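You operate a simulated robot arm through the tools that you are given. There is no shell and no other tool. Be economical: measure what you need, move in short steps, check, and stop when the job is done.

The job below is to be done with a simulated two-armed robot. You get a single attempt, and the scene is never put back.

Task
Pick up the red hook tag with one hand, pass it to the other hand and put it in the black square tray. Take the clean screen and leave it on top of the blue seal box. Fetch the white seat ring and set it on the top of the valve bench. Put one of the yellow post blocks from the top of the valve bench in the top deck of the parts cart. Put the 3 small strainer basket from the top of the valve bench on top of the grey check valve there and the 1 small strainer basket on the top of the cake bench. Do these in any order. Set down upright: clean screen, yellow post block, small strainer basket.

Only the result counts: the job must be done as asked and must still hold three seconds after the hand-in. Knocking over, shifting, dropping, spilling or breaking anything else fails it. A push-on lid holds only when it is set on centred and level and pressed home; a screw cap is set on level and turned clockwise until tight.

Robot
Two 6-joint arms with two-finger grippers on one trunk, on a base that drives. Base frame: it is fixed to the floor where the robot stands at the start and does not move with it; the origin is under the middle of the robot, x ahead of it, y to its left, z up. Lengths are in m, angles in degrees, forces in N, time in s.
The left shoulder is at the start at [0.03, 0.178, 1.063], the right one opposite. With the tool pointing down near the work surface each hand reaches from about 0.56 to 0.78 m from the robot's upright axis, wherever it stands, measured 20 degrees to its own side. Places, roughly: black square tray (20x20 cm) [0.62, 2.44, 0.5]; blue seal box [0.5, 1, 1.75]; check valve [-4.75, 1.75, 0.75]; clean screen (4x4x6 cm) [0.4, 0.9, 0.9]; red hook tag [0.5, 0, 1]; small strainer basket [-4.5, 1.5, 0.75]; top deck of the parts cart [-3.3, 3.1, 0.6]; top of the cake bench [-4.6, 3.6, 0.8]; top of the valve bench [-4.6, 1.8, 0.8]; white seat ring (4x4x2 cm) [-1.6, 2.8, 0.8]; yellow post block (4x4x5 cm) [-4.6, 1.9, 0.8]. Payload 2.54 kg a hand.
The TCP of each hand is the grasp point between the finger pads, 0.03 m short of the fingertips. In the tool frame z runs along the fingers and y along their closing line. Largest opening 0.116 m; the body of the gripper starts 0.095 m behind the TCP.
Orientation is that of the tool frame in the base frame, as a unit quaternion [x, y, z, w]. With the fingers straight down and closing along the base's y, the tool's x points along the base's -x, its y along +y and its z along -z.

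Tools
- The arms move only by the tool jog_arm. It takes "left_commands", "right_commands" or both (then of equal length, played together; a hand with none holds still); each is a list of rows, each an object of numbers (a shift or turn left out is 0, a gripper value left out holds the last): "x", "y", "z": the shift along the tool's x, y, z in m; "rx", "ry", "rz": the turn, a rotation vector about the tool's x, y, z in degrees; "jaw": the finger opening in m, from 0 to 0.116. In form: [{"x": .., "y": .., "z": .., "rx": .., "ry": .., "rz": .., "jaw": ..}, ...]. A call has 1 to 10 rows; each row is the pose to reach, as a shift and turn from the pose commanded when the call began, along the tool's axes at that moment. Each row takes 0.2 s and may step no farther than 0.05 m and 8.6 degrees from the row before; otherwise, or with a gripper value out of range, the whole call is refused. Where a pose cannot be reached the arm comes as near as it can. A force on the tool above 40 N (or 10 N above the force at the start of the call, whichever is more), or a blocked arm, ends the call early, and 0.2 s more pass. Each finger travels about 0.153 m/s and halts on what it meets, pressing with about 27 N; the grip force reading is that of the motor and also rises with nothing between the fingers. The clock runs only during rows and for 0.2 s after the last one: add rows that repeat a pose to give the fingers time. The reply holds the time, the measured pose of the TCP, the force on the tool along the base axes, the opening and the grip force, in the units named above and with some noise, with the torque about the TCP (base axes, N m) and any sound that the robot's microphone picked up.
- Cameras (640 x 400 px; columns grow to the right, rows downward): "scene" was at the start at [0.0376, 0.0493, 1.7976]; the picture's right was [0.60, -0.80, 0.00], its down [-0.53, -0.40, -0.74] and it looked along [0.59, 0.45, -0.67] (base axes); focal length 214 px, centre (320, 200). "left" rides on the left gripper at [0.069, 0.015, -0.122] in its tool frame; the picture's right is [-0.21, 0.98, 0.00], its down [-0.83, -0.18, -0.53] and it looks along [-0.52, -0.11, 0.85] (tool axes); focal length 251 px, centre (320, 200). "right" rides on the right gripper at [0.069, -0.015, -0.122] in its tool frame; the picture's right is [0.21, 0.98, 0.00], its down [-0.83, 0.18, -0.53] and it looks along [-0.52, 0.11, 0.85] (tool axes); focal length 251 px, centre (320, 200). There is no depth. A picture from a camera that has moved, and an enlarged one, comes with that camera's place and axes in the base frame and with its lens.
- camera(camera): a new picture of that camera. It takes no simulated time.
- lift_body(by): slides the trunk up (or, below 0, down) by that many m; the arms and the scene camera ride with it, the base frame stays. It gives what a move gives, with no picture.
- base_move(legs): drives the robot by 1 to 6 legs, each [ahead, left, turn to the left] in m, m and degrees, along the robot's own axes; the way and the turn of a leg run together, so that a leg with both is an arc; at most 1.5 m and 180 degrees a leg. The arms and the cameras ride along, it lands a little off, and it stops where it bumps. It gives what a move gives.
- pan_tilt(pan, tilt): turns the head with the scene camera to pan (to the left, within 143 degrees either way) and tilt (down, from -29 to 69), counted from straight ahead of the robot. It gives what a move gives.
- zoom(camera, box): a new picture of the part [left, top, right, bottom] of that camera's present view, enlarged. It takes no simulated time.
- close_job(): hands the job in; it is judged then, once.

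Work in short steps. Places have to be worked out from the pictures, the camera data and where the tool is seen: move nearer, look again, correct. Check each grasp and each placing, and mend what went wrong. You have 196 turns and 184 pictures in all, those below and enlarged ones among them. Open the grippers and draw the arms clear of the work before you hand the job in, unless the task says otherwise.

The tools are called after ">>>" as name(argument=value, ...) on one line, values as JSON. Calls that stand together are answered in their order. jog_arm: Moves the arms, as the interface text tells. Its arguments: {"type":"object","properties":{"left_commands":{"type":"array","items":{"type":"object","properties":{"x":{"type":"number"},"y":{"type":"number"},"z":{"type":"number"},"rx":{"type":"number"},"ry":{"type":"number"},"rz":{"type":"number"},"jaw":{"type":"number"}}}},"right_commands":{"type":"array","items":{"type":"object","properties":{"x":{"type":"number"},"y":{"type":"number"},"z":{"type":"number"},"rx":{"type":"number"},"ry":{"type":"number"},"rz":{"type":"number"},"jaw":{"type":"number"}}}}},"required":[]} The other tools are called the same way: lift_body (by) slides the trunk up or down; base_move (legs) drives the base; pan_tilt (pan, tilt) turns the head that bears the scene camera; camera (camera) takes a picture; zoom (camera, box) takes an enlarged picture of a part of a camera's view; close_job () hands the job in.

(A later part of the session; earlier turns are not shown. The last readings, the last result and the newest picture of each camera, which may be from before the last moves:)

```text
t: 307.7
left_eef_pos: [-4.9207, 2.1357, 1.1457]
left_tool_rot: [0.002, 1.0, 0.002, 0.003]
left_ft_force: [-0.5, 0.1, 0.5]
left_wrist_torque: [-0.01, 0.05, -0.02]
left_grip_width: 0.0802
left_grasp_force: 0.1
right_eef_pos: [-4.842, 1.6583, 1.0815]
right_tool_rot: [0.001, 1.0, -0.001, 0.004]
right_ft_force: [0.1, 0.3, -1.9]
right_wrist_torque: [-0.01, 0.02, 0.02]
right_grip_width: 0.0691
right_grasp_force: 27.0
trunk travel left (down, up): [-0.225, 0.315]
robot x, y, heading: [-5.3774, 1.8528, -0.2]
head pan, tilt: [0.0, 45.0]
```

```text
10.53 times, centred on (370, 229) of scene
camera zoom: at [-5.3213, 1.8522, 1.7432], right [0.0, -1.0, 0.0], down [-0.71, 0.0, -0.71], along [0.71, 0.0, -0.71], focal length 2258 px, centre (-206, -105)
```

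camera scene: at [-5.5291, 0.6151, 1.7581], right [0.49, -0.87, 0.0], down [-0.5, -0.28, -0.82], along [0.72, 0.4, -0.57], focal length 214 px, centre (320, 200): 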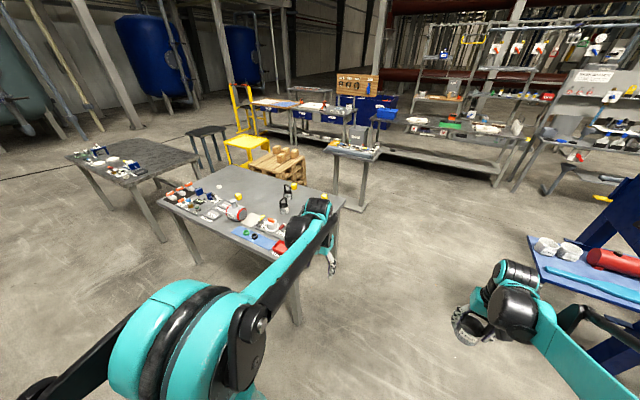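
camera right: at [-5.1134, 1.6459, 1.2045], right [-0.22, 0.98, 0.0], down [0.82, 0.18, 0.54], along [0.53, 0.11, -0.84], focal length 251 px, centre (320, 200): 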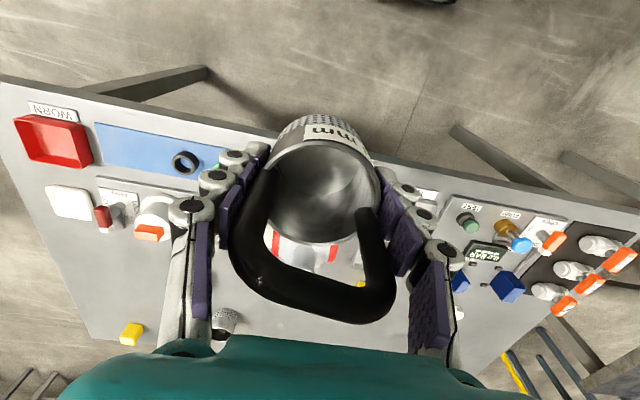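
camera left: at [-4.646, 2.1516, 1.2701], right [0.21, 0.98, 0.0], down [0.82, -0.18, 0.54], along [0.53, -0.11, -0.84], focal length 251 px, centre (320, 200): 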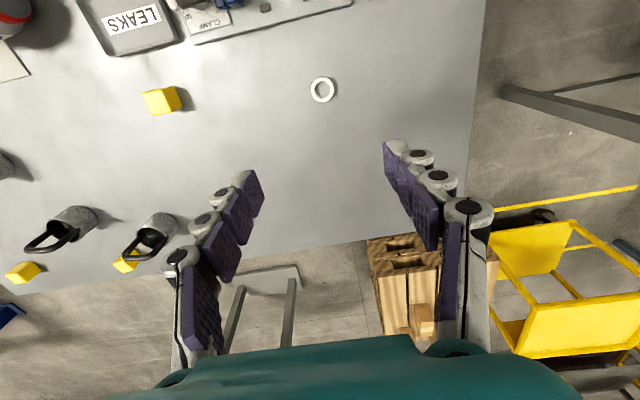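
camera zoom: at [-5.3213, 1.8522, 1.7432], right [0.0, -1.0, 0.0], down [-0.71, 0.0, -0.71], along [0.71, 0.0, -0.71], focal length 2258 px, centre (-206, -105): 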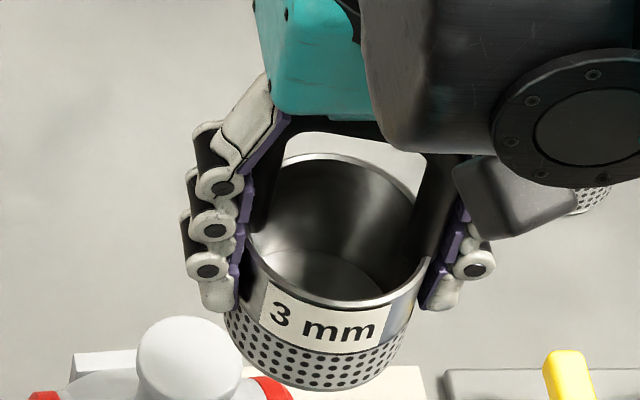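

Combining views, the basket's axis is ≈12 mm ahead of the TCP (Ø≈0.067). Shift +40 mm x, +30 mm y to centre it over the stub, and lower to ~8 mm above.

>>> jog_arm(right_commands=[{"x": -0.02, "y": 0.015}, {"x": -0.04, "y": 0.03}, {"x": -0.04, "y": 0.03, "z": 0.03}, {"x": -0.04, "y": 0.03, "z": 0.06}, {"x": -0.04, "y": 0.03, "z": 0.077}, {"x": -0.04, "y": 0.03, "z": 0.077}])

>>> zoom(camera="scene", box=[320, 210, 416, 270])

>>> zoom(camera="right", box=[220, 90, 420, 215])

```text
t: 309.1
left_eef_pos: [-4.9208, 2.1357, 1.1464]
left_tool_rot: [0.003, 1.0, 0.003, 0.004]
left_ft_force: [0.8, 0.2, 0.0]
left_wrist_torque: [0.03, 0.02, -0.01]
left_grip_width: 0.0799
left_grasp_force: 0.0
right_eef_pos: [-4.8021, 1.6899, 1.0064]
right_tool_rot: [0.001, 1.0, -0.001, 0.004]
right_ft_force: [-1.1, 0.0, -1.8]
right_wrist_torque: [0.02, 0.03, 0.02]
right_grip_width: 0.0689
right_grasp_force: 26.9
trunk travel left (down, up): [-0.225, 0.315]
robot x, y, heading: [-5.3732, 1.8543, -0.3]
head pan, tilt: [0.0, 45.0]
```

```text
6.67 times, centred on (368, 240) of scene
camera zoom: at [-5.3226, 1.8525, 1.7433], right [0.0, -1.0, 0.0], down [-0.71, 0.0, -0.71], along [0.71, 0.0, -0.71], focal length 1430 px, centre (0, -67)
```

zoom: 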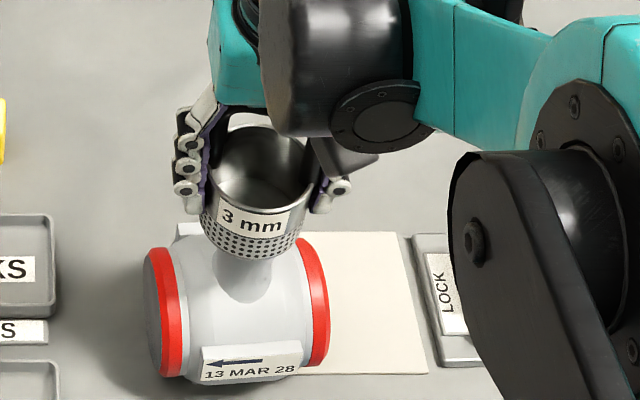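

```text
3.20 times, centred on (320, 152) of right
camera zoom: at [-4.8735, 1.676, 1.1277], right [-0.21, 0.98, 0.0], down [0.82, 0.18, 0.54], along [0.53, 0.11, -0.84], focal length 805 px, centre (320, 352)
```

zoom: 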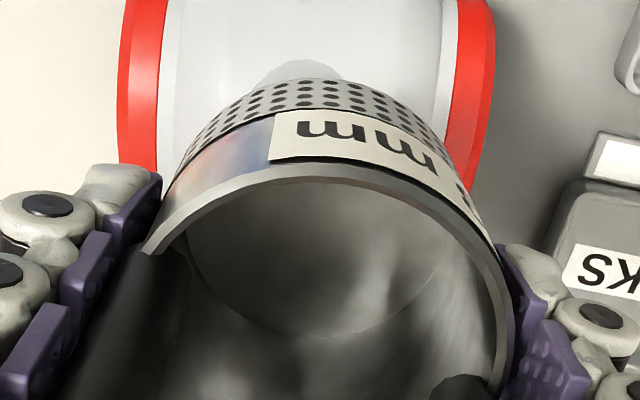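

Laterally aligned within ~3 mm. Creep down until contact.

>>> jog_arm(right_commands=[{"z": 0.005}, {"z": 0.009}, {"z": 0.012}, {"z": 0.014}, {"z": 0.016}])

>>> zoom(camera="scene", box=[320, 210, 416, 270])

```text
t: 310.3
left_eef_pos: [-4.9209, 2.1351, 1.1467]
left_tool_rot: [0.002, 1.0, 0.002, 0.003]
left_ft_force: [-0.9, -0.5, -0.7]
left_wrist_torque: [0.0, 0.0, 0.0]
left_grip_width: 0.0799
left_grasp_force: 0.1
right_eef_pos: [-4.8016, 1.6886, 0.9902]
right_tool_rot: [0.001, 1.0, -0.001, 0.003]
right_ft_force: [0.0, 1.1, -1.2]
right_wrist_torque: [-0.01, 0.01, -0.01]
right_grip_width: 0.0688
right_grasp_force: 26.8
trunk travel left (down, up): [-0.225, 0.315]
robot x, y, heading: [-5.3741, 1.8545, -0.3]
head pan, tilt: [0.0, 45.0]
```

```text
6.67 times, centred on (368, 240) of scene
camera zoom: at [-5.3227, 1.8522, 1.7433], right [0.0, -1.0, 0.0], down [-0.71, 0.0, -0.71], along [0.71, 0.0, -0.71], focal length 1430 px, centre (0, -67)
```

zoom: 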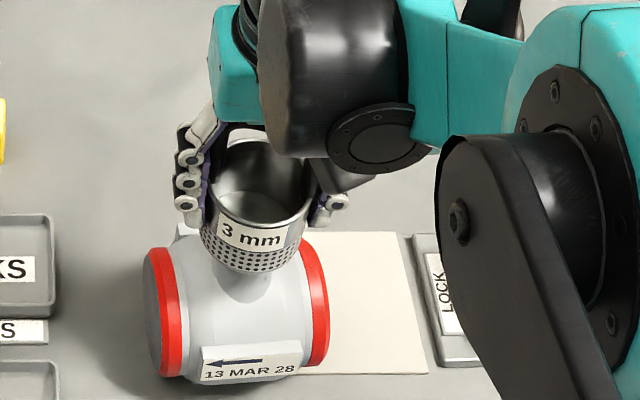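

>>> jog_arm(right_commands=[{"z": 0.002}, {"z": 0.004}, {"z": 0.006}, {"z": 0.008}])

```text
t: 311.3
left_eef_pos: [-4.9225, 2.1359, 1.1472]
left_tool_rot: [0.002, 1.0, 0.002, 0.004]
left_ft_force: [-0.2, -0.2, 0.3]
left_wrist_torque: [0.01, 0.02, 0.0]
left_grip_width: 0.0803
left_grasp_force: 0.2
right_eef_pos: [-4.8035, 1.6908, 0.9829]
right_tool_rot: [0.0, 1.0, 0.0, 0.004]
right_ft_force: [-2.6, 1.2, 17.5]
right_wrist_torque: [0.36, 0.05, 0.03]
right_grip_width: 0.0663
right_grasp_force: 27.4
trunk travel left (down, up): [-0.225, 0.315]
robot x, y, heading: [-5.3773, 1.8553, -0.1]
head pan, tilt: [0.0, 45.0]
```

Contact (17.5 N). Ease 2 mm and inspect level before release.

>>> jog_arm(right_commands=[{"z": -0.002}, {"z": -0.002}])

>>> zoom(camera="scene", box=[320, 210, 416, 270])

```text
t: 311.9
left_eef_pos: [-4.9208, 2.1354, 1.1461]
left_tool_rot: [0.001, 1.0, 0.001, 0.004]
left_ft_force: [0.0, -0.1, 0.3]
left_wrist_torque: [0.0, -0.02, -0.02]
left_grip_width: 0.0801
left_grasp_force: 0.0
right_eef_pos: [-4.8028, 1.687, 0.9832]
right_tool_rot: [0.0, 1.0, -0.001, 0.003]
right_ft_force: [0.7, -0.1, -1.9]
right_wrist_torque: [-0.03, 0.01, 0.01]
right_grip_width: 0.0659
right_grasp_force: 27.2
trunk travel left (down, up): [-0.225, 0.315]
robot x, y, heading: [-5.3756, 1.8549, -0.3]
head pan, tilt: [0.0, 45.0]
```

```text
6.67 times, centred on (368, 240) of scene
camera zoom: at [-5.3231, 1.8525, 1.7432], right [0.0, -1.0, 0.0], down [-0.71, 0.0, -0.71], along [0.71, 0.0, -0.71], focal length 1430 px, centre (0, -67)
```

zoom: 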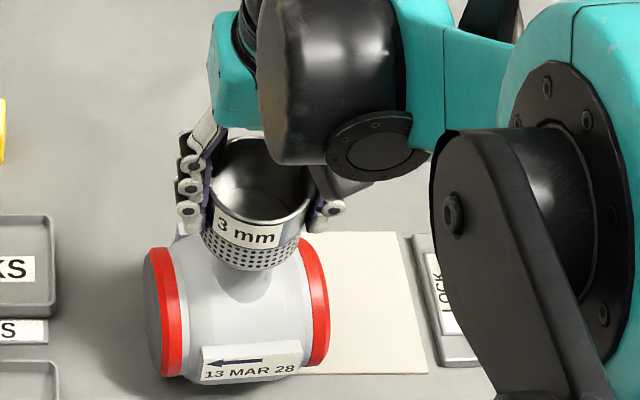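

The basket is upright, just off the stub. Lower 2 mm again and open slowly.

>>> jog_arm(right_commands=[{"z": 0.0025}, {"z": 0.0025}, {"z": 0.0025, "jaw": 0.07}, {"z": 0.0025, "jaw": 0.08}, {"z": 0.0025, "jaw": 0.1}, {"z": 0.0025, "jaw": 0.1}])

>>> zoom(camera="scene", box=[320, 210, 416, 270])

>>> zoom(camera="right", box=[160, 50, 480, 250])

```text
t: 313.3
left_eef_pos: [-4.9208, 2.1351, 1.1474]
left_tool_rot: [0.003, 1.0, 0.003, 0.003]
left_ft_force: [-0.7, -0.8, 0.2]
left_wrist_torque: [0.01, 0.02, 0.01]
left_grip_width: 0.08
left_grasp_force: 0.0
right_eef_pos: [-4.8024, 1.6873, 0.9815]
right_tool_rot: [0.001, 1.0, 0.0, 0.004]
right_ft_force: [-0.6, 0.0, 0.6]
right_wrist_torque: [-0.02, -0.01, 0.01]
right_grip_width: 0.0998
right_grasp_force: 0.0
trunk travel left (down, up): [-0.225, 0.315]
robot x, y, heading: [-5.3771, 1.8548, -0.2]
head pan, tilt: [0.0, 45.0]
```

```text
6.67 times, centred on (368, 240) of scene
camera zoom: at [-5.3228, 1.8523, 1.7433], right [0.0, -1.0, 0.0], down [-0.71, 0.0, -0.71], along [0.71, 0.0, -0.71], focal length 1430 px, centre (0, -67)
```

zoom: 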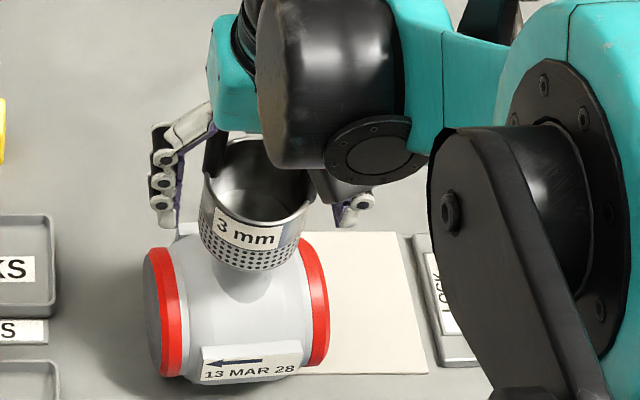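

```text
2.00 times, centred on (320, 150) of right
camera zoom: at [-4.8731, 1.6739, 1.1029], right [-0.21, 0.98, 0.0], down [0.82, 0.18, 0.54], along [0.53, 0.11, -0.84], focal length 503 px, centre (320, 300)
```

zoom: 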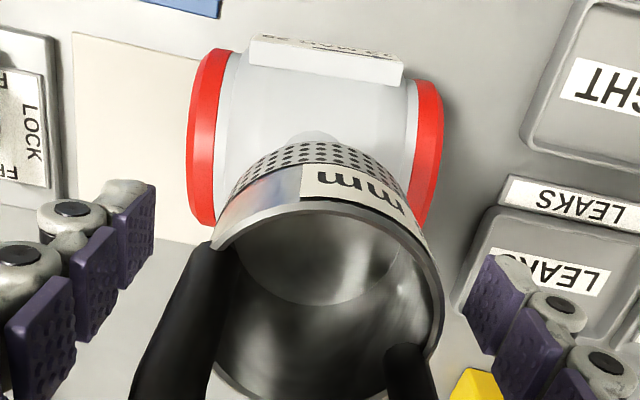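

The basket stands free on the valve. Withdraw straight up.

>>> jog_arm(right_commands=[{"z": -0.03}, {"z": -0.07}, {"z": -0.12}, {"z": -0.17}, {"z": -0.2}, {"z": -0.2}])

>>> zoom(camera="scene", box=[320, 210, 416, 270])

>>> camera(camera="right")

```text
t: 314.7
left_eef_pos: [-4.9199, 2.1353, 1.1459]
left_tool_rot: [0.002, 1.0, 0.001, 0.003]
left_ft_force: [0.0, 0.7, 0.6]
left_wrist_torque: [0.0, 0.03, -0.01]
left_grip_width: 0.0798
left_grasp_force: 0.1
right_eef_pos: [-4.8035, 1.6873, 1.1825]
right_tool_rot: [0.001, 1.0, -0.001, 0.004]
right_ft_force: [-0.3, -0.4, -1.0]
right_wrist_torque: [0.02, 0.02, -0.02]
right_grip_width: 0.0998
right_grasp_force: 0.0
trunk travel left (down, up): [-0.225, 0.315]
robot x, y, heading: [-5.3757, 1.8557, -0.4]
head pan, tilt: [0.0, 45.0]
```

```text
6.67 times, centred on (368, 240) of scene
camera zoom: at [-5.3225, 1.8523, 1.7432], right [0.0, -1.0, 0.0], down [-0.71, 0.0, -0.71], along [0.71, 0.0, -0.71], focal length 1430 px, centre (0, -67)
```

zoom: 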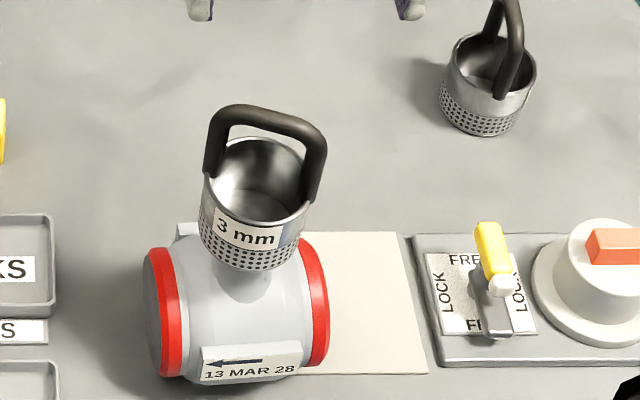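

```text
64 pictures are left
camera right: at [-4.8747, 1.6735, 1.3039], right [-0.21, 0.98, 0.0], down [0.82, 0.18, 0.54], along [0.53, 0.11, -0.84], focal length 251 px, centre (320, 200)
```

right: 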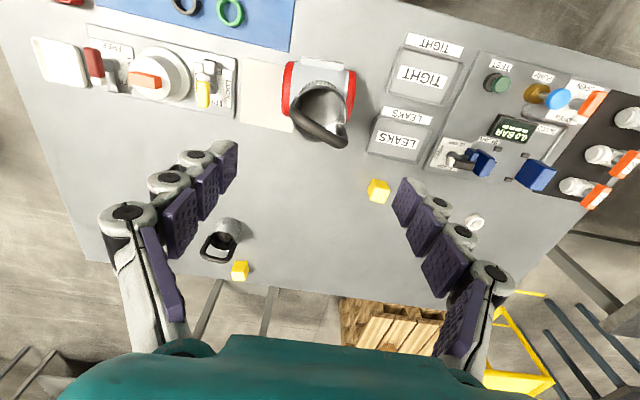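

Basket 3 mm stands on the valve. Now position to take basket C (1 mm) with the right hand and the nearest yellow block with the left.

>>> base_move(legs=[[0, -0.2, 0.3], [0.16, 0, 0]])

>>> camera(camera="right")

>>> camera(camera="left")

```text
t: 317.3
left_eef_pos: [-4.7625, 1.9368, 1.1453]
left_tool_rot: [0.0, 1.0, 0.001, 0.003]
left_ft_force: [-0.6, -0.1, 0.1]
left_wrist_torque: [0.04, 0.07, 0.01]
left_grip_width: 0.0801
left_grasp_force: 0.1
right_eef_pos: [-4.6437, 1.4889, 1.1819]
right_tool_rot: [-0.001, 1.0, -0.001, 0.002]
right_ft_force: [-0.4, 0.3, 0.6]
right_wrist_torque: [0.06, 0.05, -0.02]
right_grip_width: 0.1
right_grasp_force: 0.0
trunk travel left (down, up): [-0.225, 0.315]
robot x, y, heading: [-5.2185, 1.6543, -0.0]
head pan, tilt: [0.0, 45.0]
```

```text
63 pictures are left
camera right: at [-4.7146, 1.4757, 1.303], right [-0.22, 0.98, 0.0], down [0.82, 0.18, 0.54], along [0.53, 0.11, -0.84], focal length 251 px, centre (320, 200)
```

right: 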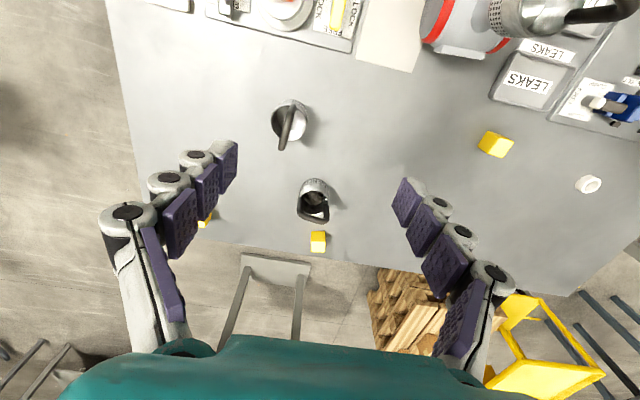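

```text
62 pictures are left
camera left: at [-4.8321, 1.9513, 1.2676], right [0.21, 0.98, 0.0], down [0.82, -0.18, 0.54], along [0.53, -0.11, -0.84], focal length 251 px, centre (320, 200)
```

left: 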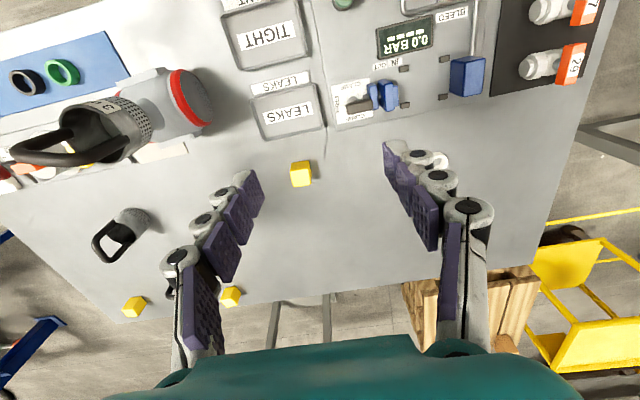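

C centre ≈(-4.562, 1.444); block ≈(-4.617, 1.870). Move both hands above their targets and lower partway.

>>> jog_arm(right_commands=[{"x": -0.02, "y": -0.011}, {"x": -0.04, "y": -0.022}, {"x": -0.06, "y": -0.034}, {"x": -0.082, "y": -0.045}, {"x": -0.082, "y": -0.045, "z": 0.048}, {"x": -0.082, "y": -0.045, "z": 0.095}, {"x": -0.082, "y": -0.045, "z": 0.14}, {"x": -0.082, "y": -0.045, "z": 0.18}, {"x": -0.082, "y": -0.045, "z": 0.18}], left_commands=[{"x": -0.036, "y": -0.017}, {"x": -0.073, "y": -0.034}, {"x": -0.109, "y": -0.05}, {"x": -0.1455, "y": -0.067}, {"x": -0.1455, "y": -0.067, "z": 0.048}, {"x": -0.1455, "y": -0.067, "z": 0.095}, {"x": -0.1455, "y": -0.067, "z": 0.14}, {"x": -0.1455, "y": -0.067, "z": 0.18}, {"x": -0.1455, "y": -0.067, "z": 0.2}])

>>> camera(camera="right")

>>> camera(camera="left")

```text
t: 319.3
left_eef_pos: [-4.6158, 1.8721, 0.9456]
left_tool_rot: [0.0, 1.0, 0.001, 0.004]
left_ft_force: [0.0, -0.4, 0.3]
left_wrist_torque: [0.02, 0.01, 0.01]
left_grip_width: 0.0802
left_grasp_force: 0.1
right_eef_pos: [-4.5626, 1.4465, 1.0032]
right_tool_rot: [-0.001, 1.0, -0.002, 0.004]
right_ft_force: [-0.3, 0.1, 0.0]
right_wrist_torque: [-0.03, 0.0, 0.01]
right_grip_width: 0.0999
right_grasp_force: 0.1
trunk travel left (down, up): [-0.225, 0.315]
robot x, y, heading: [-5.2162, 1.6572, -0.1]
head pan, tilt: [0.0, 45.0]
```

```text
61 pictures are left
camera right: at [-4.6329, 1.433, 1.1238], right [-0.22, 0.98, 0.0], down [0.82, 0.18, 0.54], along [0.53, 0.11, -0.84], focal length 251 px, centre (320, 200)
```

right: 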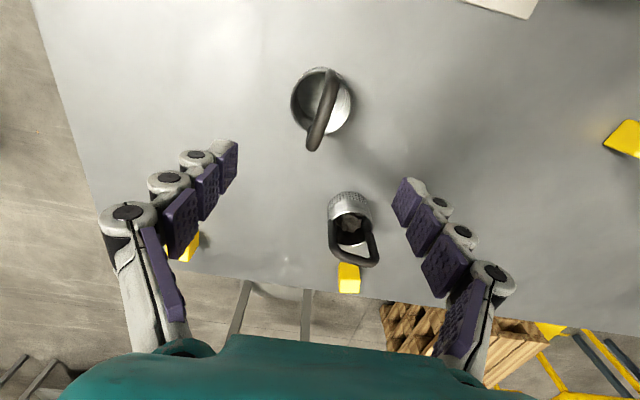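

```text
60 pictures are left
camera left: at [-4.6865, 1.886, 1.0673], right [0.21, 0.98, 0.0], down [0.82, -0.18, 0.54], along [0.53, -0.11, -0.84], focal length 251 px, centre (320, 200)
```

left: 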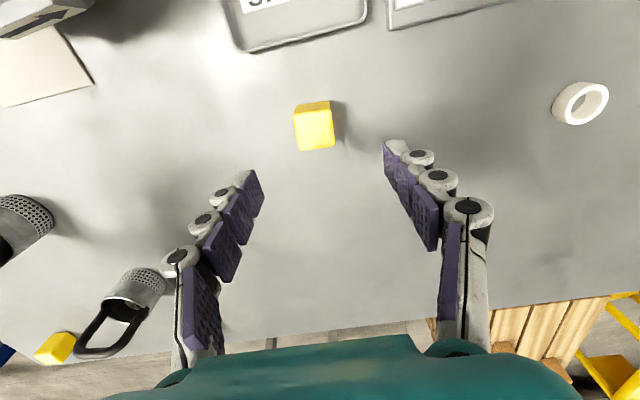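

Both aligned: shift the right hand back 5 mm, left +3/−5 mm. Descend and close both.

>>> jog_arm(right_commands=[{"x": 0.005, "y": -0.001, "z": 0.045}, {"x": 0.005, "y": -0.001, "z": 0.09}, {"x": 0.005, "y": -0.001, "z": 0.13}, {"x": 0.005, "y": -0.001, "z": 0.155}, {"x": 0.005, "y": -0.001, "z": 0.171}, {"x": 0.005, "y": -0.001, "z": 0.171, "jaw": 0.06}, {"x": 0.005, "y": -0.001, "z": 0.171, "jaw": 0.03}, {"x": 0.005, "y": -0.001, "z": 0.171, "jaw": 0.03}, {"x": 0.005, "y": -0.001, "z": 0.171, "jaw": 0.03}], left_commands=[{"x": -0.003, "y": -0.005, "z": 0.035}, {"x": -0.003, "y": -0.005, "z": 0.07}, {"x": -0.003, "y": -0.005, "z": 0.1}, {"x": -0.003, "y": -0.005, "z": 0.118}, {"x": -0.003, "y": -0.005, "z": 0.13}, {"x": -0.003, "y": -0.005, "z": 0.13, "jaw": 0.05}, {"x": -0.003, "y": -0.005, "z": 0.13, "jaw": 0.02}, {"x": -0.003, "y": -0.005, "z": 0.13, "jaw": 0.02}, {"x": -0.003, "y": -0.005, "z": 0.13, "jaw": 0.02}])

>>> camera(camera="right")

>>> camera(camera="left")

```text
t: 321.3
left_eef_pos: [-4.6132, 1.8673, 0.8165]
left_tool_rot: [0.0, 1.0, 0.001, 0.004]
left_ft_force: [-1.8, -1.1, -0.2]
left_wrist_torque: [-0.03, -0.03, -0.02]
left_grip_width: 0.0374
left_grasp_force: 27.7
right_eef_pos: [-4.5659, 1.4453, 0.8311]
right_tool_rot: [-0.001, 1.0, -0.001, 0.004]
right_ft_force: [-0.3, 0.2, -0.8]
right_wrist_torque: [0.01, 0.0, 0.04]
right_grip_width: 0.0656
right_grasp_force: 27.6
trunk travel left (down, up): [-0.225, 0.315]
robot x, y, heading: [-5.2131, 1.6552, 0.1]
head pan, tilt: [0.0, 45.0]
```

```text
59 pictures are left
camera right: at [-4.6358, 1.4301, 0.9529], right [-0.22, 0.98, 0.0], down [0.82, 0.18, 0.54], along [0.53, 0.11, -0.84], focal length 251 px, centre (320, 200)
```

right: 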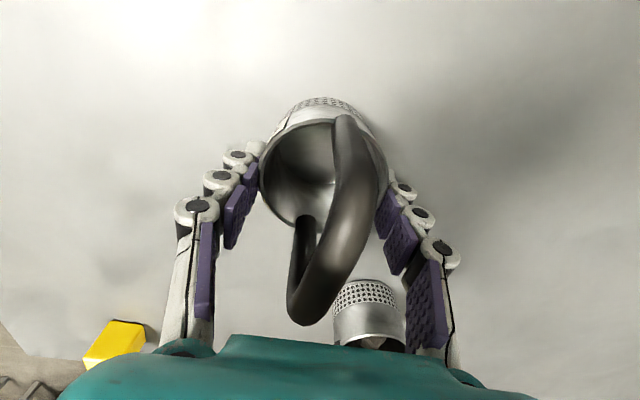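

```text
58 pictures are left
camera left: at [-4.6828, 1.8803, 0.939], right [0.21, 0.98, 0.0], down [0.82, -0.18, 0.54], along [0.53, -0.11, -0.84], focal length 251 px, centre (320, 200)
```

left: 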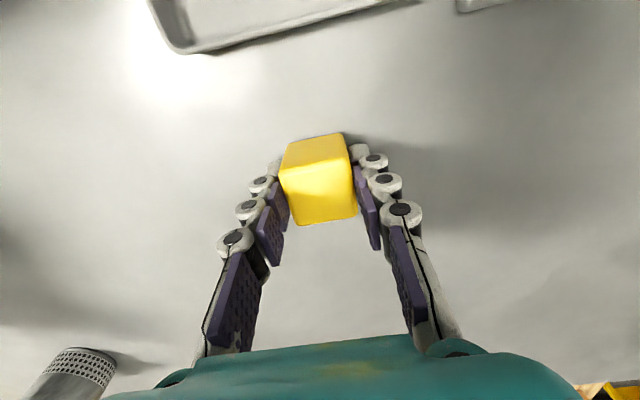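

Both gripped. The basket's axis sits ~6 mm behind the right TCP; regrasp it centred to avoid creep.

>>> jog_arm(right_commands=[{"jaw": 0.08}, {"jaw": 0.085}, {"x": 0.006, "jaw": 0.085}, {"x": 0.006, "jaw": 0.06}, {"x": 0.006, "jaw": 0.03}, {"x": 0.006, "jaw": 0.03}, {"x": 0.006, "jaw": 0.03}])

>>> jog_arm(right_commands=[{"z": -0.02}, {"z": -0.06}, {"z": -0.11}, {"z": -0.16}, {"z": -0.21}, {"z": -0.26}, {"z": -0.3}, {"z": -0.3}], left_commands=[{"z": -0.02}, {"z": -0.06}, {"z": -0.11}, {"z": -0.16}, {"z": -0.21}, {"z": -0.26}, {"z": -0.31}, {"z": -0.34}])

>>> camera(camera="right")

>>> camera(camera="left")

```text
t: 322.9
left_eef_pos: [-4.6144, 1.8654, 0.8176]
left_tool_rot: [0.0, 1.0, 0.001, 0.003]
left_ft_force: [0.0, -0.6, -0.1]
left_wrist_torque: [-0.02, 0.02, -0.02]
left_grip_width: 0.0373
left_grasp_force: 27.0
right_eef_pos: [-4.5716, 1.445, 0.8316]
right_tool_rot: [0.0, 1.0, -0.001, 0.004]
right_ft_force: [1.2, -1.4, 5.8]
right_wrist_torque: [-0.22, -0.05, 0.03]
right_grip_width: 0.0657
right_grasp_force: 27.1
trunk travel left (down, up): [-0.225, 0.315]
robot x, y, heading: [-5.215, 1.6512, -0.1]
head pan, tilt: [0.0, 45.0]
```

```text
t: 324.7
left_eef_pos: [-4.6117, 1.8655, 1.1571]
left_tool_rot: [0.0, 1.0, 0.003, 0.003]
left_ft_force: [0.2, 0.5, -5.3]
left_wrist_torque: [-0.01, 0.0, 0.01]
left_grip_width: 0.0372
left_grasp_force: 26.9
right_eef_pos: [-4.5725, 1.4427, 1.1329]
right_tool_rot: [0.0, 1.0, -0.001, 0.004]
right_ft_force: [0.1, -0.4, -1.2]
right_wrist_torque: [-0.01, -0.02, 0.0]
right_grip_width: 0.0657
right_grasp_force: 26.9
trunk travel left (down, up): [-0.225, 0.315]
robot x, y, heading: [-5.2152, 1.6557, 0.1]
head pan, tilt: [0.0, 45.0]
```

```text
57 pictures are left
camera right: at [-4.6426, 1.4295, 1.2545], right [-0.22, 0.98, 0.0], down [0.82, 0.18, 0.54], along [0.53, 0.11, -0.84], focal length 251 px, centre (320, 200)
```

right: 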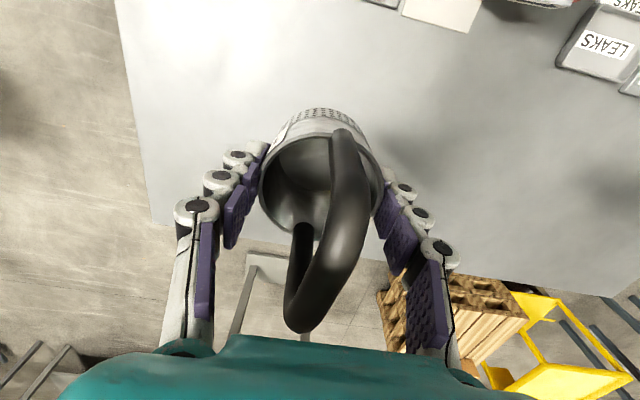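

```text
56 pictures are left
camera left: at [-4.6824, 1.8804, 1.2788], right [0.21, 0.98, 0.0], down [0.82, -0.18, 0.54], along [0.53, -0.11, -0.84], focal length 251 px, centre (320, 200)
```

left: 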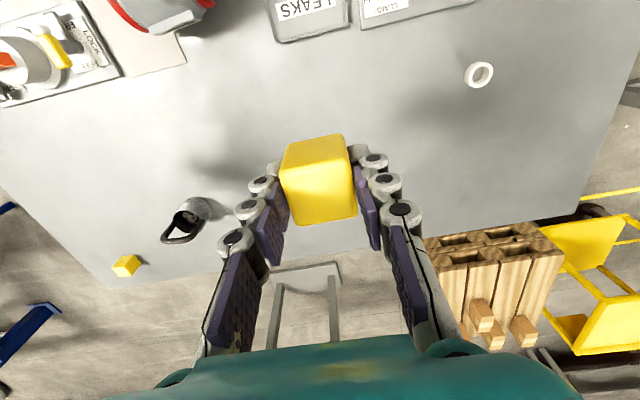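

Both secure. Back out 0.45 m and slide north to the cake bench (y≈3.6).

>>> base_move(legs=[[-0.45, 0, 0], [0, 1.3, 0], [0, 0.65, 0]])

>>> camera(camera="scene")

>>> camera(camera="right")

```text
t: 336.8
left_eef_pos: [-5.0978, 3.8221, 1.1569]
left_tool_rot: [-0.011, 1.0, 0.001, 0.003]
left_ft_force: [-0.3, -0.4, -5.3]
left_wrist_torque: [0.03, 0.02, 0.04]
left_grip_width: 0.0376
left_grasp_force: 26.9
right_eef_pos: [-5.0463, 3.3992, 1.1335]
right_tool_rot: [-0.012, 1.0, -0.001, 0.004]
right_ft_force: [-0.7, 0.6, -0.7]
right_wrist_torque: [0.02, 0.02, 0.03]
right_grip_width: 0.0656
right_grasp_force: 27.0
trunk travel left (down, up): [-0.225, 0.315]
robot x, y, heading: [-5.6951, 3.5959, 1.5]
head pan, tilt: [0.0, 45.0]
```

```text
55 pictures are left
camera scene: at [-5.643, 3.5969, 1.7432], right [0.02, -1.0, 0.0], down [-0.71, -0.02, -0.71], along [0.71, 0.01, -0.71], focal length 214 px, centre (320, 200)
```

scene: 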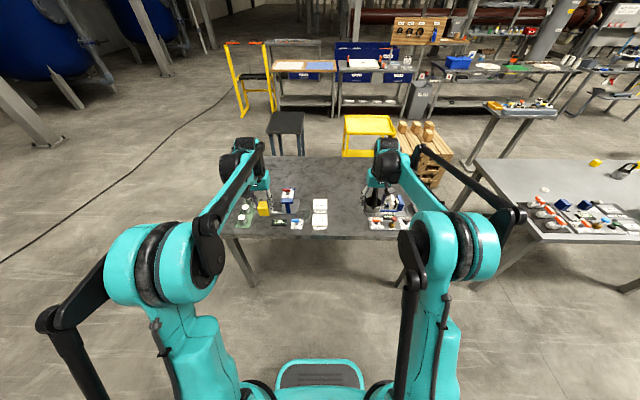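

```text
54 pictures are left
camera right: at [-5.1171, 3.3847, 1.2543], right [-0.24, 0.97, 0.0], down [0.82, 0.2, 0.54], along [0.52, 0.13, -0.84], focal length 251 px, centre (320, 200)
```

right: 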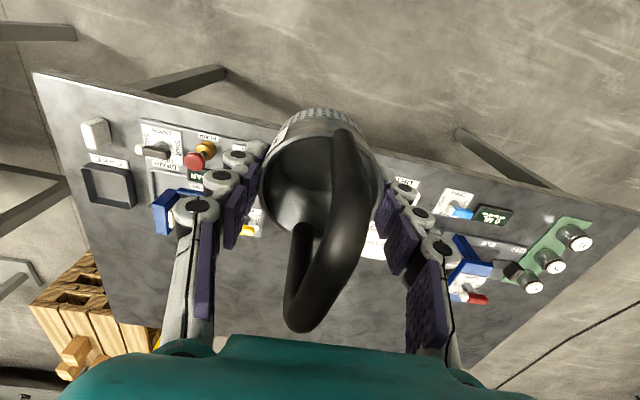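

Free space lies in the east half, around (-4.48, 3.43). Drive in 0.48 m and look from above.

>>> base_move(legs=[[0.3, 0, -1.5], [0.17, 0, 0]])

>>> jog_arm(right_commands=[{"x": -0.04}, {"x": -0.08}, {"x": -0.09}, {"x": -0.09}])

>>> camera(camera="right")

>>> camera(camera="scene")

```text
t: 339.9
left_eef_pos: [-4.6187, 3.8103, 1.1559]
left_tool_rot: [0.001, 1.0, 0.002, 0.003]
left_ft_force: [0.9, 0.5, -6.2]
left_wrist_torque: [0.0, 0.08, -0.02]
left_grip_width: 0.0374
left_grasp_force: 26.6
right_eef_pos: [-4.5786, 3.388, 1.132]
right_tool_rot: [0.0, 1.0, -0.001, 0.003]
right_ft_force: [0.2, -1.5, -1.9]
right_wrist_torque: [0.03, 0.04, 0.02]
right_grip_width: 0.0655
right_grasp_force: 27.1
trunk travel left (down, up): [-0.225, 0.315]
robot x, y, heading: [-5.2234, 3.5981, -0.2]
head pan, tilt: [0.0, 45.0]
```

```text
t: 340.9
left_eef_pos: [-4.618, 3.8096, 1.1566]
left_tool_rot: [0.001, 1.0, 0.002, 0.003]
left_ft_force: [0.7, 0.4, -5.0]
left_wrist_torque: [-0.01, 0.04, -0.01]
left_grip_width: 0.0373
left_grasp_force: 26.9
right_eef_pos: [-4.4875, 3.3875, 1.1332]
right_tool_rot: [-0.001, 1.0, -0.001, 0.003]
right_ft_force: [0.2, -0.5, -2.0]
right_wrist_torque: [0.02, 0.03, -0.01]
right_grip_width: 0.0655
right_grasp_force: 27.1
trunk travel left (down, up): [-0.225, 0.315]
robot x, y, heading: [-5.2222, 3.6003, -0.2]
head pan, tilt: [0.0, 45.0]
```

```text
53 pictures are left
camera right: at [-4.5577, 3.3728, 1.2551], right [-0.22, 0.98, 0.0], down [0.82, 0.18, 0.54], along [0.53, 0.11, -0.84], focal length 251 px, centre (320, 200)
```

right: 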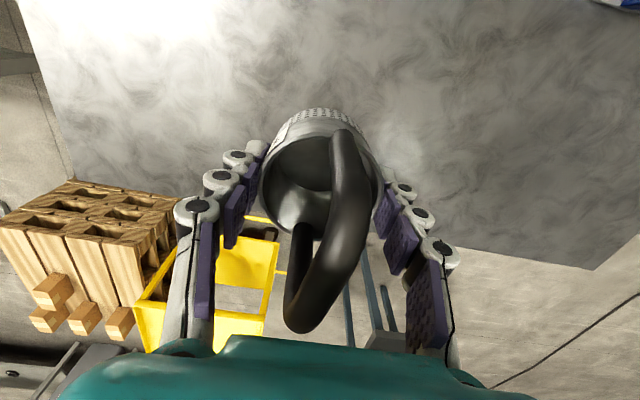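

```text
52 pictures are left
camera scene: at [-5.1698, 3.5976, 1.7432], right [0.0, -1.0, 0.0], down [-0.71, 0.0, -0.71], along [0.71, 0.0, -0.71], focal length 214 px, centre (320, 200)
```

scene: 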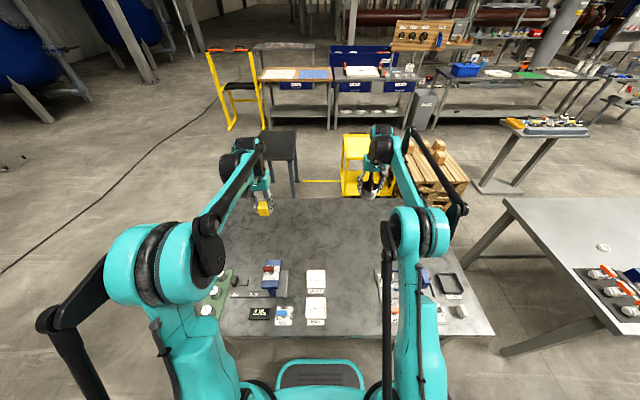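

Clear area below. Descend and creep to contact.

>>> jog_arm(right_commands=[{"z": 0.05}, {"z": 0.1}, {"z": 0.15}, {"z": 0.2}, {"z": 0.24}, {"z": 0.265}, {"z": 0.275}, {"z": 0.283}])

>>> jog_arm(right_commands=[{"z": 0.004}, {"z": 0.008}, {"z": 0.012}, {"z": 0.016}, {"z": 0.02}, {"z": 0.023}])

```text
t: 342.7
left_eef_pos: [-4.6188, 3.8096, 1.1555]
left_tool_rot: [0.001, 1.0, 0.001, 0.003]
left_ft_force: [0.1, -0.1, -4.9]
left_wrist_torque: [-0.05, -0.03, 0.0]
left_grip_width: 0.0373
left_grasp_force: 27.2
right_eef_pos: [-4.4868, 3.3875, 0.8503]
right_tool_rot: [-0.001, 1.0, -0.001, 0.004]
right_ft_force: [0.5, 0.6, -1.9]
right_wrist_torque: [0.0, -0.01, 0.01]
right_grip_width: 0.066
right_grasp_force: 26.6
trunk travel left (down, up): [-0.225, 0.315]
robot x, y, heading: [-5.2232, 3.5976, -0.6]
head pan, tilt: [0.0, 45.0]
```

```text
t: 344.1
left_eef_pos: [-4.6219, 3.8112, 1.1577]
left_tool_rot: [0.001, 1.0, 0.001, 0.003]
left_ft_force: [-0.9, 0.5, -4.4]
left_wrist_torque: [0.01, 0.0, 0.04]
left_grip_width: 0.0376
left_grasp_force: 27.8
right_eef_pos: [-4.4877, 3.3877, 0.8274]
right_tool_rot: [-0.002, 1.0, -0.001, 0.004]
right_ft_force: [0.1, -0.3, 18.2]
right_wrist_torque: [0.14, 0.03, 0.18]
right_grip_width: 0.0656
right_grasp_force: 26.6
trunk travel left (down, up): [-0.225, 0.315]
robot x, y, heading: [-5.2233, 3.5957, -0.3]
head pan, tilt: [0.0, 45.0]
```

Contact (18 N). Ease 1.5 mm, open, and lift away.

>>> jog_arm(right_commands=[{"z": -0.0015}, {"z": -0.0015, "jaw": 0.075}, {"z": -0.0015, "jaw": 0.1}, {"z": -0.0015, "jaw": 0.1}, {"z": -0.04}, {"z": -0.09}, {"z": -0.14}, {"z": -0.19}, {"z": -0.24}, {"z": -0.29}])

>>> camera(camera="right")

```text
t: 346.3
left_eef_pos: [-4.6195, 3.8098, 1.1566]
left_tool_rot: [0.001, 1.0, 0.002, 0.004]
left_ft_force: [-0.4, -0.5, -4.5]
left_wrist_torque: [0.0, 0.0, -0.01]
left_grip_width: 0.0373
left_grasp_force: 27.3
right_eef_pos: [-4.4894, 3.387, 1.1201]
right_tool_rot: [0.0, 1.0, -0.001, 0.003]
right_ft_force: [-0.2, -0.9, -0.1]
right_wrist_torque: [0.02, -0.03, 0.02]
right_grip_width: 0.1001
right_grasp_force: 0.1
trunk travel left (down, up): [-0.225, 0.315]
robot x, y, heading: [-5.2242, 3.5968, -0.2]
head pan, tilt: [0.0, 45.0]
```

```text
51 pictures are left
camera right: at [-4.5594, 3.373, 1.2409], right [-0.22, 0.98, 0.0], down [0.82, 0.18, 0.54], along [0.53, 0.11, -0.84], focal length 251 px, centre (320, 200)
```

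right: 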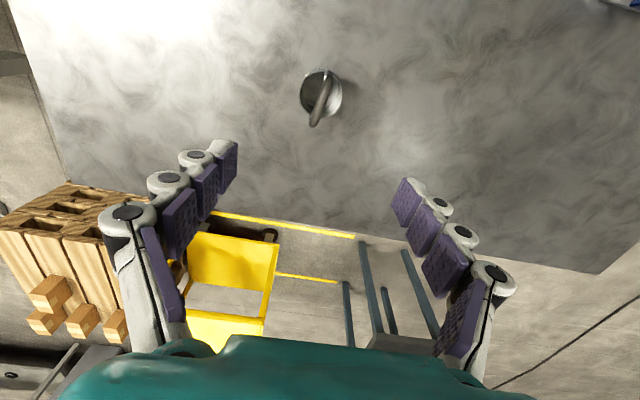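

Basket 1 mm stands on the cake bench. Now drive around the north to the cart's east side with the block.

>>> base_move(legs=[[-0.4, 0, 0.2], [0, 1.4, 0], [0, 0.5, 0], [1.5, 0, 0], [1.5, 0, 0]])

>>> pan_tilt(pan=-70, tilt=30)

>>> camera(camera="scene")

```text
t: 372.1
left_eef_pos: [-1.9899, 5.7556, 1.1564]
left_tool_rot: [-0.003, 1.0, 0.002, 0.002]
left_ft_force: [-0.9, -0.1, -4.5]
left_wrist_torque: [0.01, -0.01, -0.02]
left_grip_width: 0.0374
left_grasp_force: 26.9
right_eef_pos: [-1.8551, 5.3326, 1.1187]
right_tool_rot: [-0.004, 1.0, -0.001, 0.004]
right_ft_force: [0.3, 0.3, -0.9]
right_wrist_torque: [-0.02, 0.04, -0.03]
right_grip_width: 0.1001
right_grasp_force: 0.2
trunk travel left (down, up): [-0.225, 0.315]
robot x, y, heading: [-2.5897, 5.5425, 0.1]
head pan, tilt: [0.0, 45.0]
```

```text
t: 373.6
left_eef_pos: [-1.9894, 5.7549, 1.1567]
left_tool_rot: [-0.002, 1.0, 0.001, 0.003]
left_ft_force: [0.3, -0.8, -4.3]
left_wrist_torque: [-0.01, 0.03, -0.03]
left_grip_width: 0.0375
left_grasp_force: 26.7
right_eef_pos: [-1.8561, 5.3332, 1.1168]
right_tool_rot: [-0.004, 1.0, -0.001, 0.003]
right_ft_force: [0.1, -0.3, -0.5]
right_wrist_torque: [0.02, -0.01, 0.03]
right_grip_width: 0.0998
right_grasp_force: 0.1
trunk travel left (down, up): [-0.225, 0.315]
robot x, y, heading: [-2.592, 5.5414, 0.4]
head pan, tilt: [-70.0, 30.0]
```

```text
50 pictures are left
camera scene: at [-2.5895, 5.4538, 1.7659], right [-0.94, -0.35, 0.0], down [-0.17, 0.47, -0.87], along [0.3, -0.81, -0.5], focal length 214 px, centre (320, 200)
```

scene: 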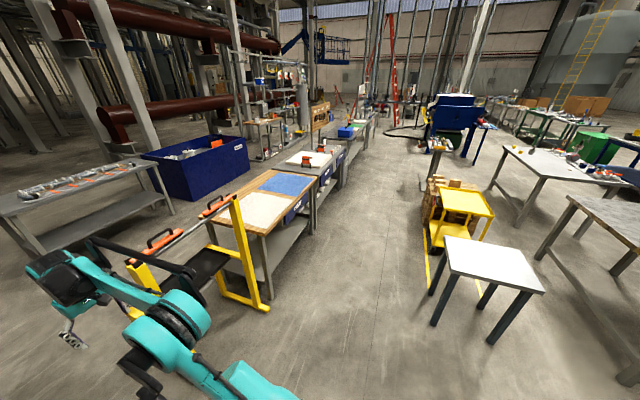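

Lane is clear; cart deck spans x≈-3.55…-3.09, y≈2.8…3.38. Turn to face west and slide south to y≈3.3.

>>> base_move(legs=[[0, 0, 90], [0, 0, 89.8], [-0.08, 0, 0], [0, 1.45, 0], [0, 0.8, 0]])

>>> pan_tilt(pan=10, tilt=45)

>>> camera(camera="scene")

>>> camera(camera="left")

```text
t: 392.9
left_eef_pos: [-3.1017, 3.1047, 1.1569]
left_tool_rot: [1.0, -0.002, -0.003, 0.001]
left_ft_force: [0.1, -0.6, -4.5]
left_wrist_torque: [0.01, -0.02, 0.01]
left_grip_width: 0.0375
left_grasp_force: 26.9
right_eef_pos: [-3.231, 3.5283, 1.1206]
right_tool_rot: [1.0, -0.001, -0.003, -0.001]
right_ft_force: [-0.8, 0.5, 0.1]
right_wrist_torque: [0.04, 0.0, 0.03]
right_grip_width: 0.1001
right_grasp_force: 0.0
trunk travel left (down, up): [-0.225, 0.315]
robot x, y, heading: [-2.4941, 3.3129, 179.7]
head pan, tilt: [-70.0, 30.0]
```

```text
t: 394.5
left_eef_pos: [-3.1006, 3.1035, 1.1565]
left_tool_rot: [1.0, -0.002, -0.003, 0.002]
left_ft_force: [0.3, -0.1, -5.2]
left_wrist_torque: [-0.02, -0.03, -0.01]
left_grip_width: 0.0374
left_grasp_force: 27.0
right_eef_pos: [-3.2321, 3.5278, 1.1185]
right_tool_rot: [1.0, 0.0, -0.004, 0.0]
right_ft_force: [-0.1, -0.8, 0.4]
right_wrist_torque: [0.01, 0.01, 0.0]
right_grip_width: 0.0998
right_grasp_force: 0.1
trunk travel left (down, up): [-0.225, 0.315]
robot x, y, heading: [-2.4951, 3.3156, 179.5]
head pan, tilt: [10.0, 45.0]
```

```text
49 pictures are left
camera scene: at [-2.5467, 3.2986, 1.7433], right [-0.17, 0.99, 0.0], down [0.7, 0.12, -0.71], along [-0.7, -0.12, -0.71], focal length 214 px, centre (320, 200)
```

scene: 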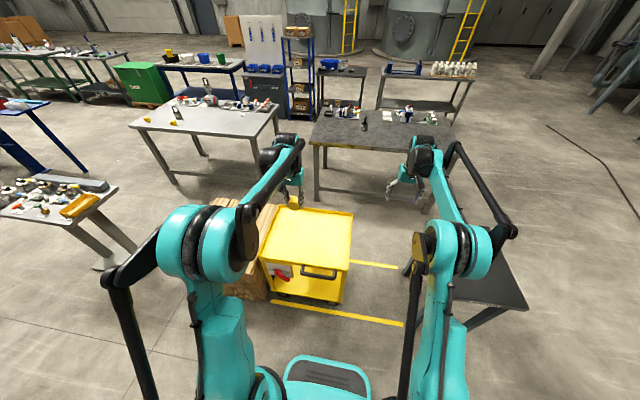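

```text
48 pictures are left
camera left: at [-3.0312, 3.0888, 1.2784], right [-0.22, -0.98, 0.0], down [-0.82, 0.19, 0.54], along [-0.53, 0.11, -0.84], focal length 251 px, centre (320, 200)
```

left: 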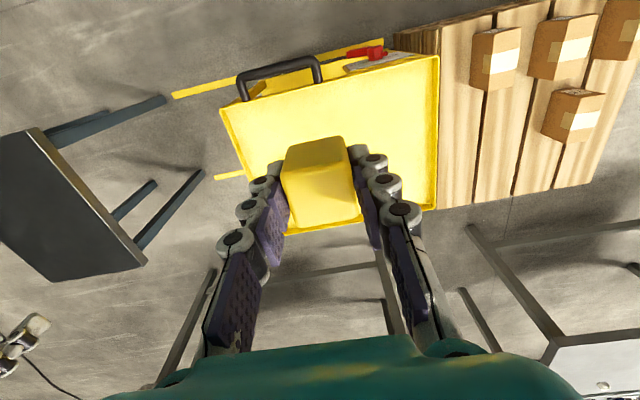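

Deck centre ≈(-3.295, 3.095). Advance base 0.1, lower trunk 0.2, and extend the left hand over the deck centre.

>>> base_move(legs=[[0.1, 0, 0.4]])

>>> lift_body(by=-0.2)

>>> jog_arm(left_commands=[{"x": -0.04}, {"x": -0.08}, {"x": -0.09}, {"x": -0.09, "z": 0.05}, {"x": -0.09, "z": 0.1}, {"x": -0.09, "z": 0.15}, {"x": -0.09, "z": 0.19}, {"x": -0.09, "z": 0.19}])

>>> camera(camera="left")

>>> camera(camera="scene")

```text
t: 395.6
left_eef_pos: [-3.1994, 3.1006, 1.1567]
left_tool_rot: [1.0, 0.0, -0.002, 0.002]
left_ft_force: [-0.4, 1.3, -5.2]
left_wrist_torque: [0.01, -0.04, 0.01]
left_grip_width: 0.0375
left_grasp_force: 26.7
right_eef_pos: [-3.3323, 3.5237, 1.1173]
right_tool_rot: [1.0, 0.004, -0.003, -0.001]
right_ft_force: [0.1, -0.2, -1.0]
right_wrist_torque: [0.02, -0.04, 0.02]
right_grip_width: 0.1
right_grasp_force: 0.0
trunk travel left (down, up): [-0.225, 0.315]
robot x, y, heading: [-2.5964, 3.3143, -179.8]
head pan, tilt: [10.0, 45.0]
```

```text
t: 397.8
left_eef_pos: [-3.1986, 3.1, 0.9573]
left_tool_rot: [1.0, 0.001, -0.004, 0.001]
left_ft_force: [0.2, 0.0, -4.6]
left_wrist_torque: [0.01, 0.0, 0.0]
left_grip_width: 0.0375
left_grasp_force: 26.9
right_eef_pos: [-3.3321, 3.523, 0.9192]
right_tool_rot: [1.0, 0.004, -0.003, 0.0]
right_ft_force: [-0.4, -0.8, 0.9]
right_wrist_torque: [-0.02, 0.01, -0.02]
right_grip_width: 0.0999
right_grasp_force: 0.0
trunk travel left (down, up): [-0.025, 0.515]
robot x, y, heading: [-2.5961, 3.3155, -179.9]
head pan, tilt: [10.0, 45.0]
```

```text
t: 399.6
left_eef_pos: [-3.2904, 3.0993, 0.77]
left_tool_rot: [1.0, 0.001, -0.004, 0.002]
left_ft_force: [0.4, 0.2, -4.9]
left_wrist_torque: [0.03, -0.03, 0.01]
left_grip_width: 0.0375
left_grasp_force: 26.5
right_eef_pos: [-3.3326, 3.5237, 0.9182]
right_tool_rot: [1.0, 0.003, -0.003, 0.0]
right_ft_force: [0.6, -0.2, 0.4]
right_wrist_torque: [0.02, -0.03, 0.0]
right_grip_width: 0.0998
right_grasp_force: 0.0
trunk travel left (down, up): [-0.025, 0.515]
robot x, y, heading: [-2.5964, 3.3159, -179.9]
head pan, tilt: [10.0, 45.0]
```

```text
47 pictures are left
camera left: at [-3.2203, 3.0842, 0.8908], right [-0.21, -0.98, 0.0], down [-0.82, 0.18, 0.54], along [-0.53, 0.11, -0.84], focal length 251 px, centre (320, 200)
```

left: 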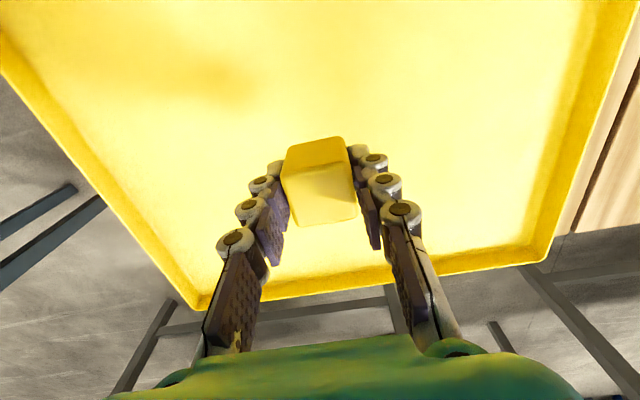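

```text
46 pictures are left
camera scene: at [-2.6457, 3.2984, 1.5433], right [-0.18, 0.98, 0.0], down [0.7, 0.12, -0.71], along [-0.7, -0.12, -0.71], focal length 214 px, centre (320, 200)
```

scene: 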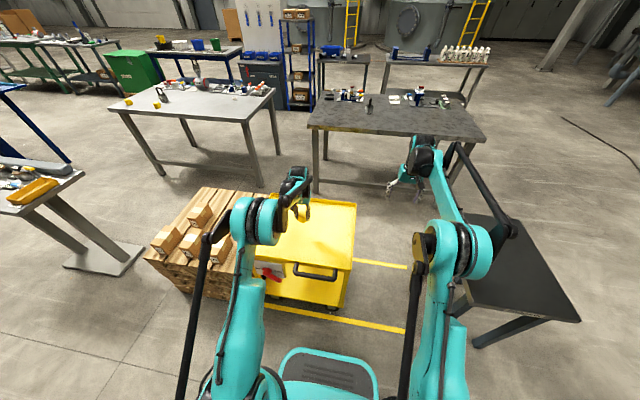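

Over the deck interior. Descend and creep to contact.

>>> jog_arm(left_commands=[{"z": 0.03}, {"z": 0.06}, {"z": 0.08}, {"z": 0.095}, {"z": 0.105}, {"z": 0.113}, {"z": 0.12}, {"z": 0.126}, {"z": 0.132}, {"z": 0.138}])

>>> camera(camera="left")

```text
t: 401.3
left_eef_pos: [-3.2896, 3.1016, 0.6496]
left_tool_rot: [1.0, 0.002, -0.003, 0.001]
left_ft_force: [2.3, 0.1, 18.9]
left_wrist_torque: [0.22, -0.04, 0.08]
left_grip_width: 0.0372
left_grasp_force: 27.3
right_eef_pos: [-3.3308, 3.5227, 0.9202]
right_tool_rot: [1.0, 0.003, -0.005, 0.0]
right_ft_force: [-0.8, 0.6, 0.6]
right_wrist_torque: [0.0, 0.01, 0.0]
right_grip_width: 0.0997
right_grasp_force: 0.2
trunk travel left (down, up): [-0.025, 0.515]
robot x, y, heading: [-2.595, 3.3144, -180.0]
head pan, tilt: [10.0, 45.0]
stopped in row 8 (left hand): the force on the tool passed its limit at 48 N (the readings are from after the stop); the commanded pose is now the measured one
```

```text
45 pictures are left
camera left: at [-3.2195, 3.0848, 0.7713], right [-0.21, -0.98, 0.0], down [-0.82, 0.18, 0.54], along [-0.53, 0.11, -0.84], focal length 251 px, centre (320, 200)
```

left: 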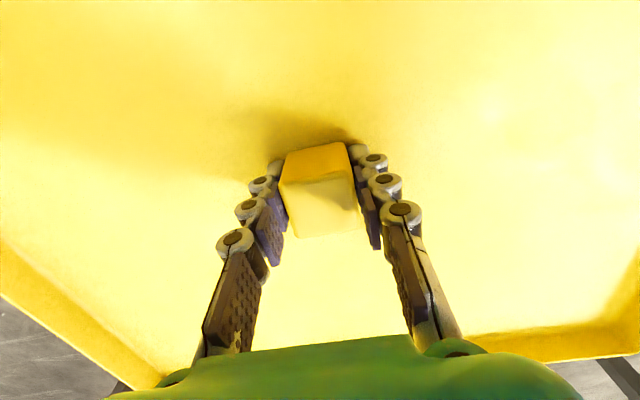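

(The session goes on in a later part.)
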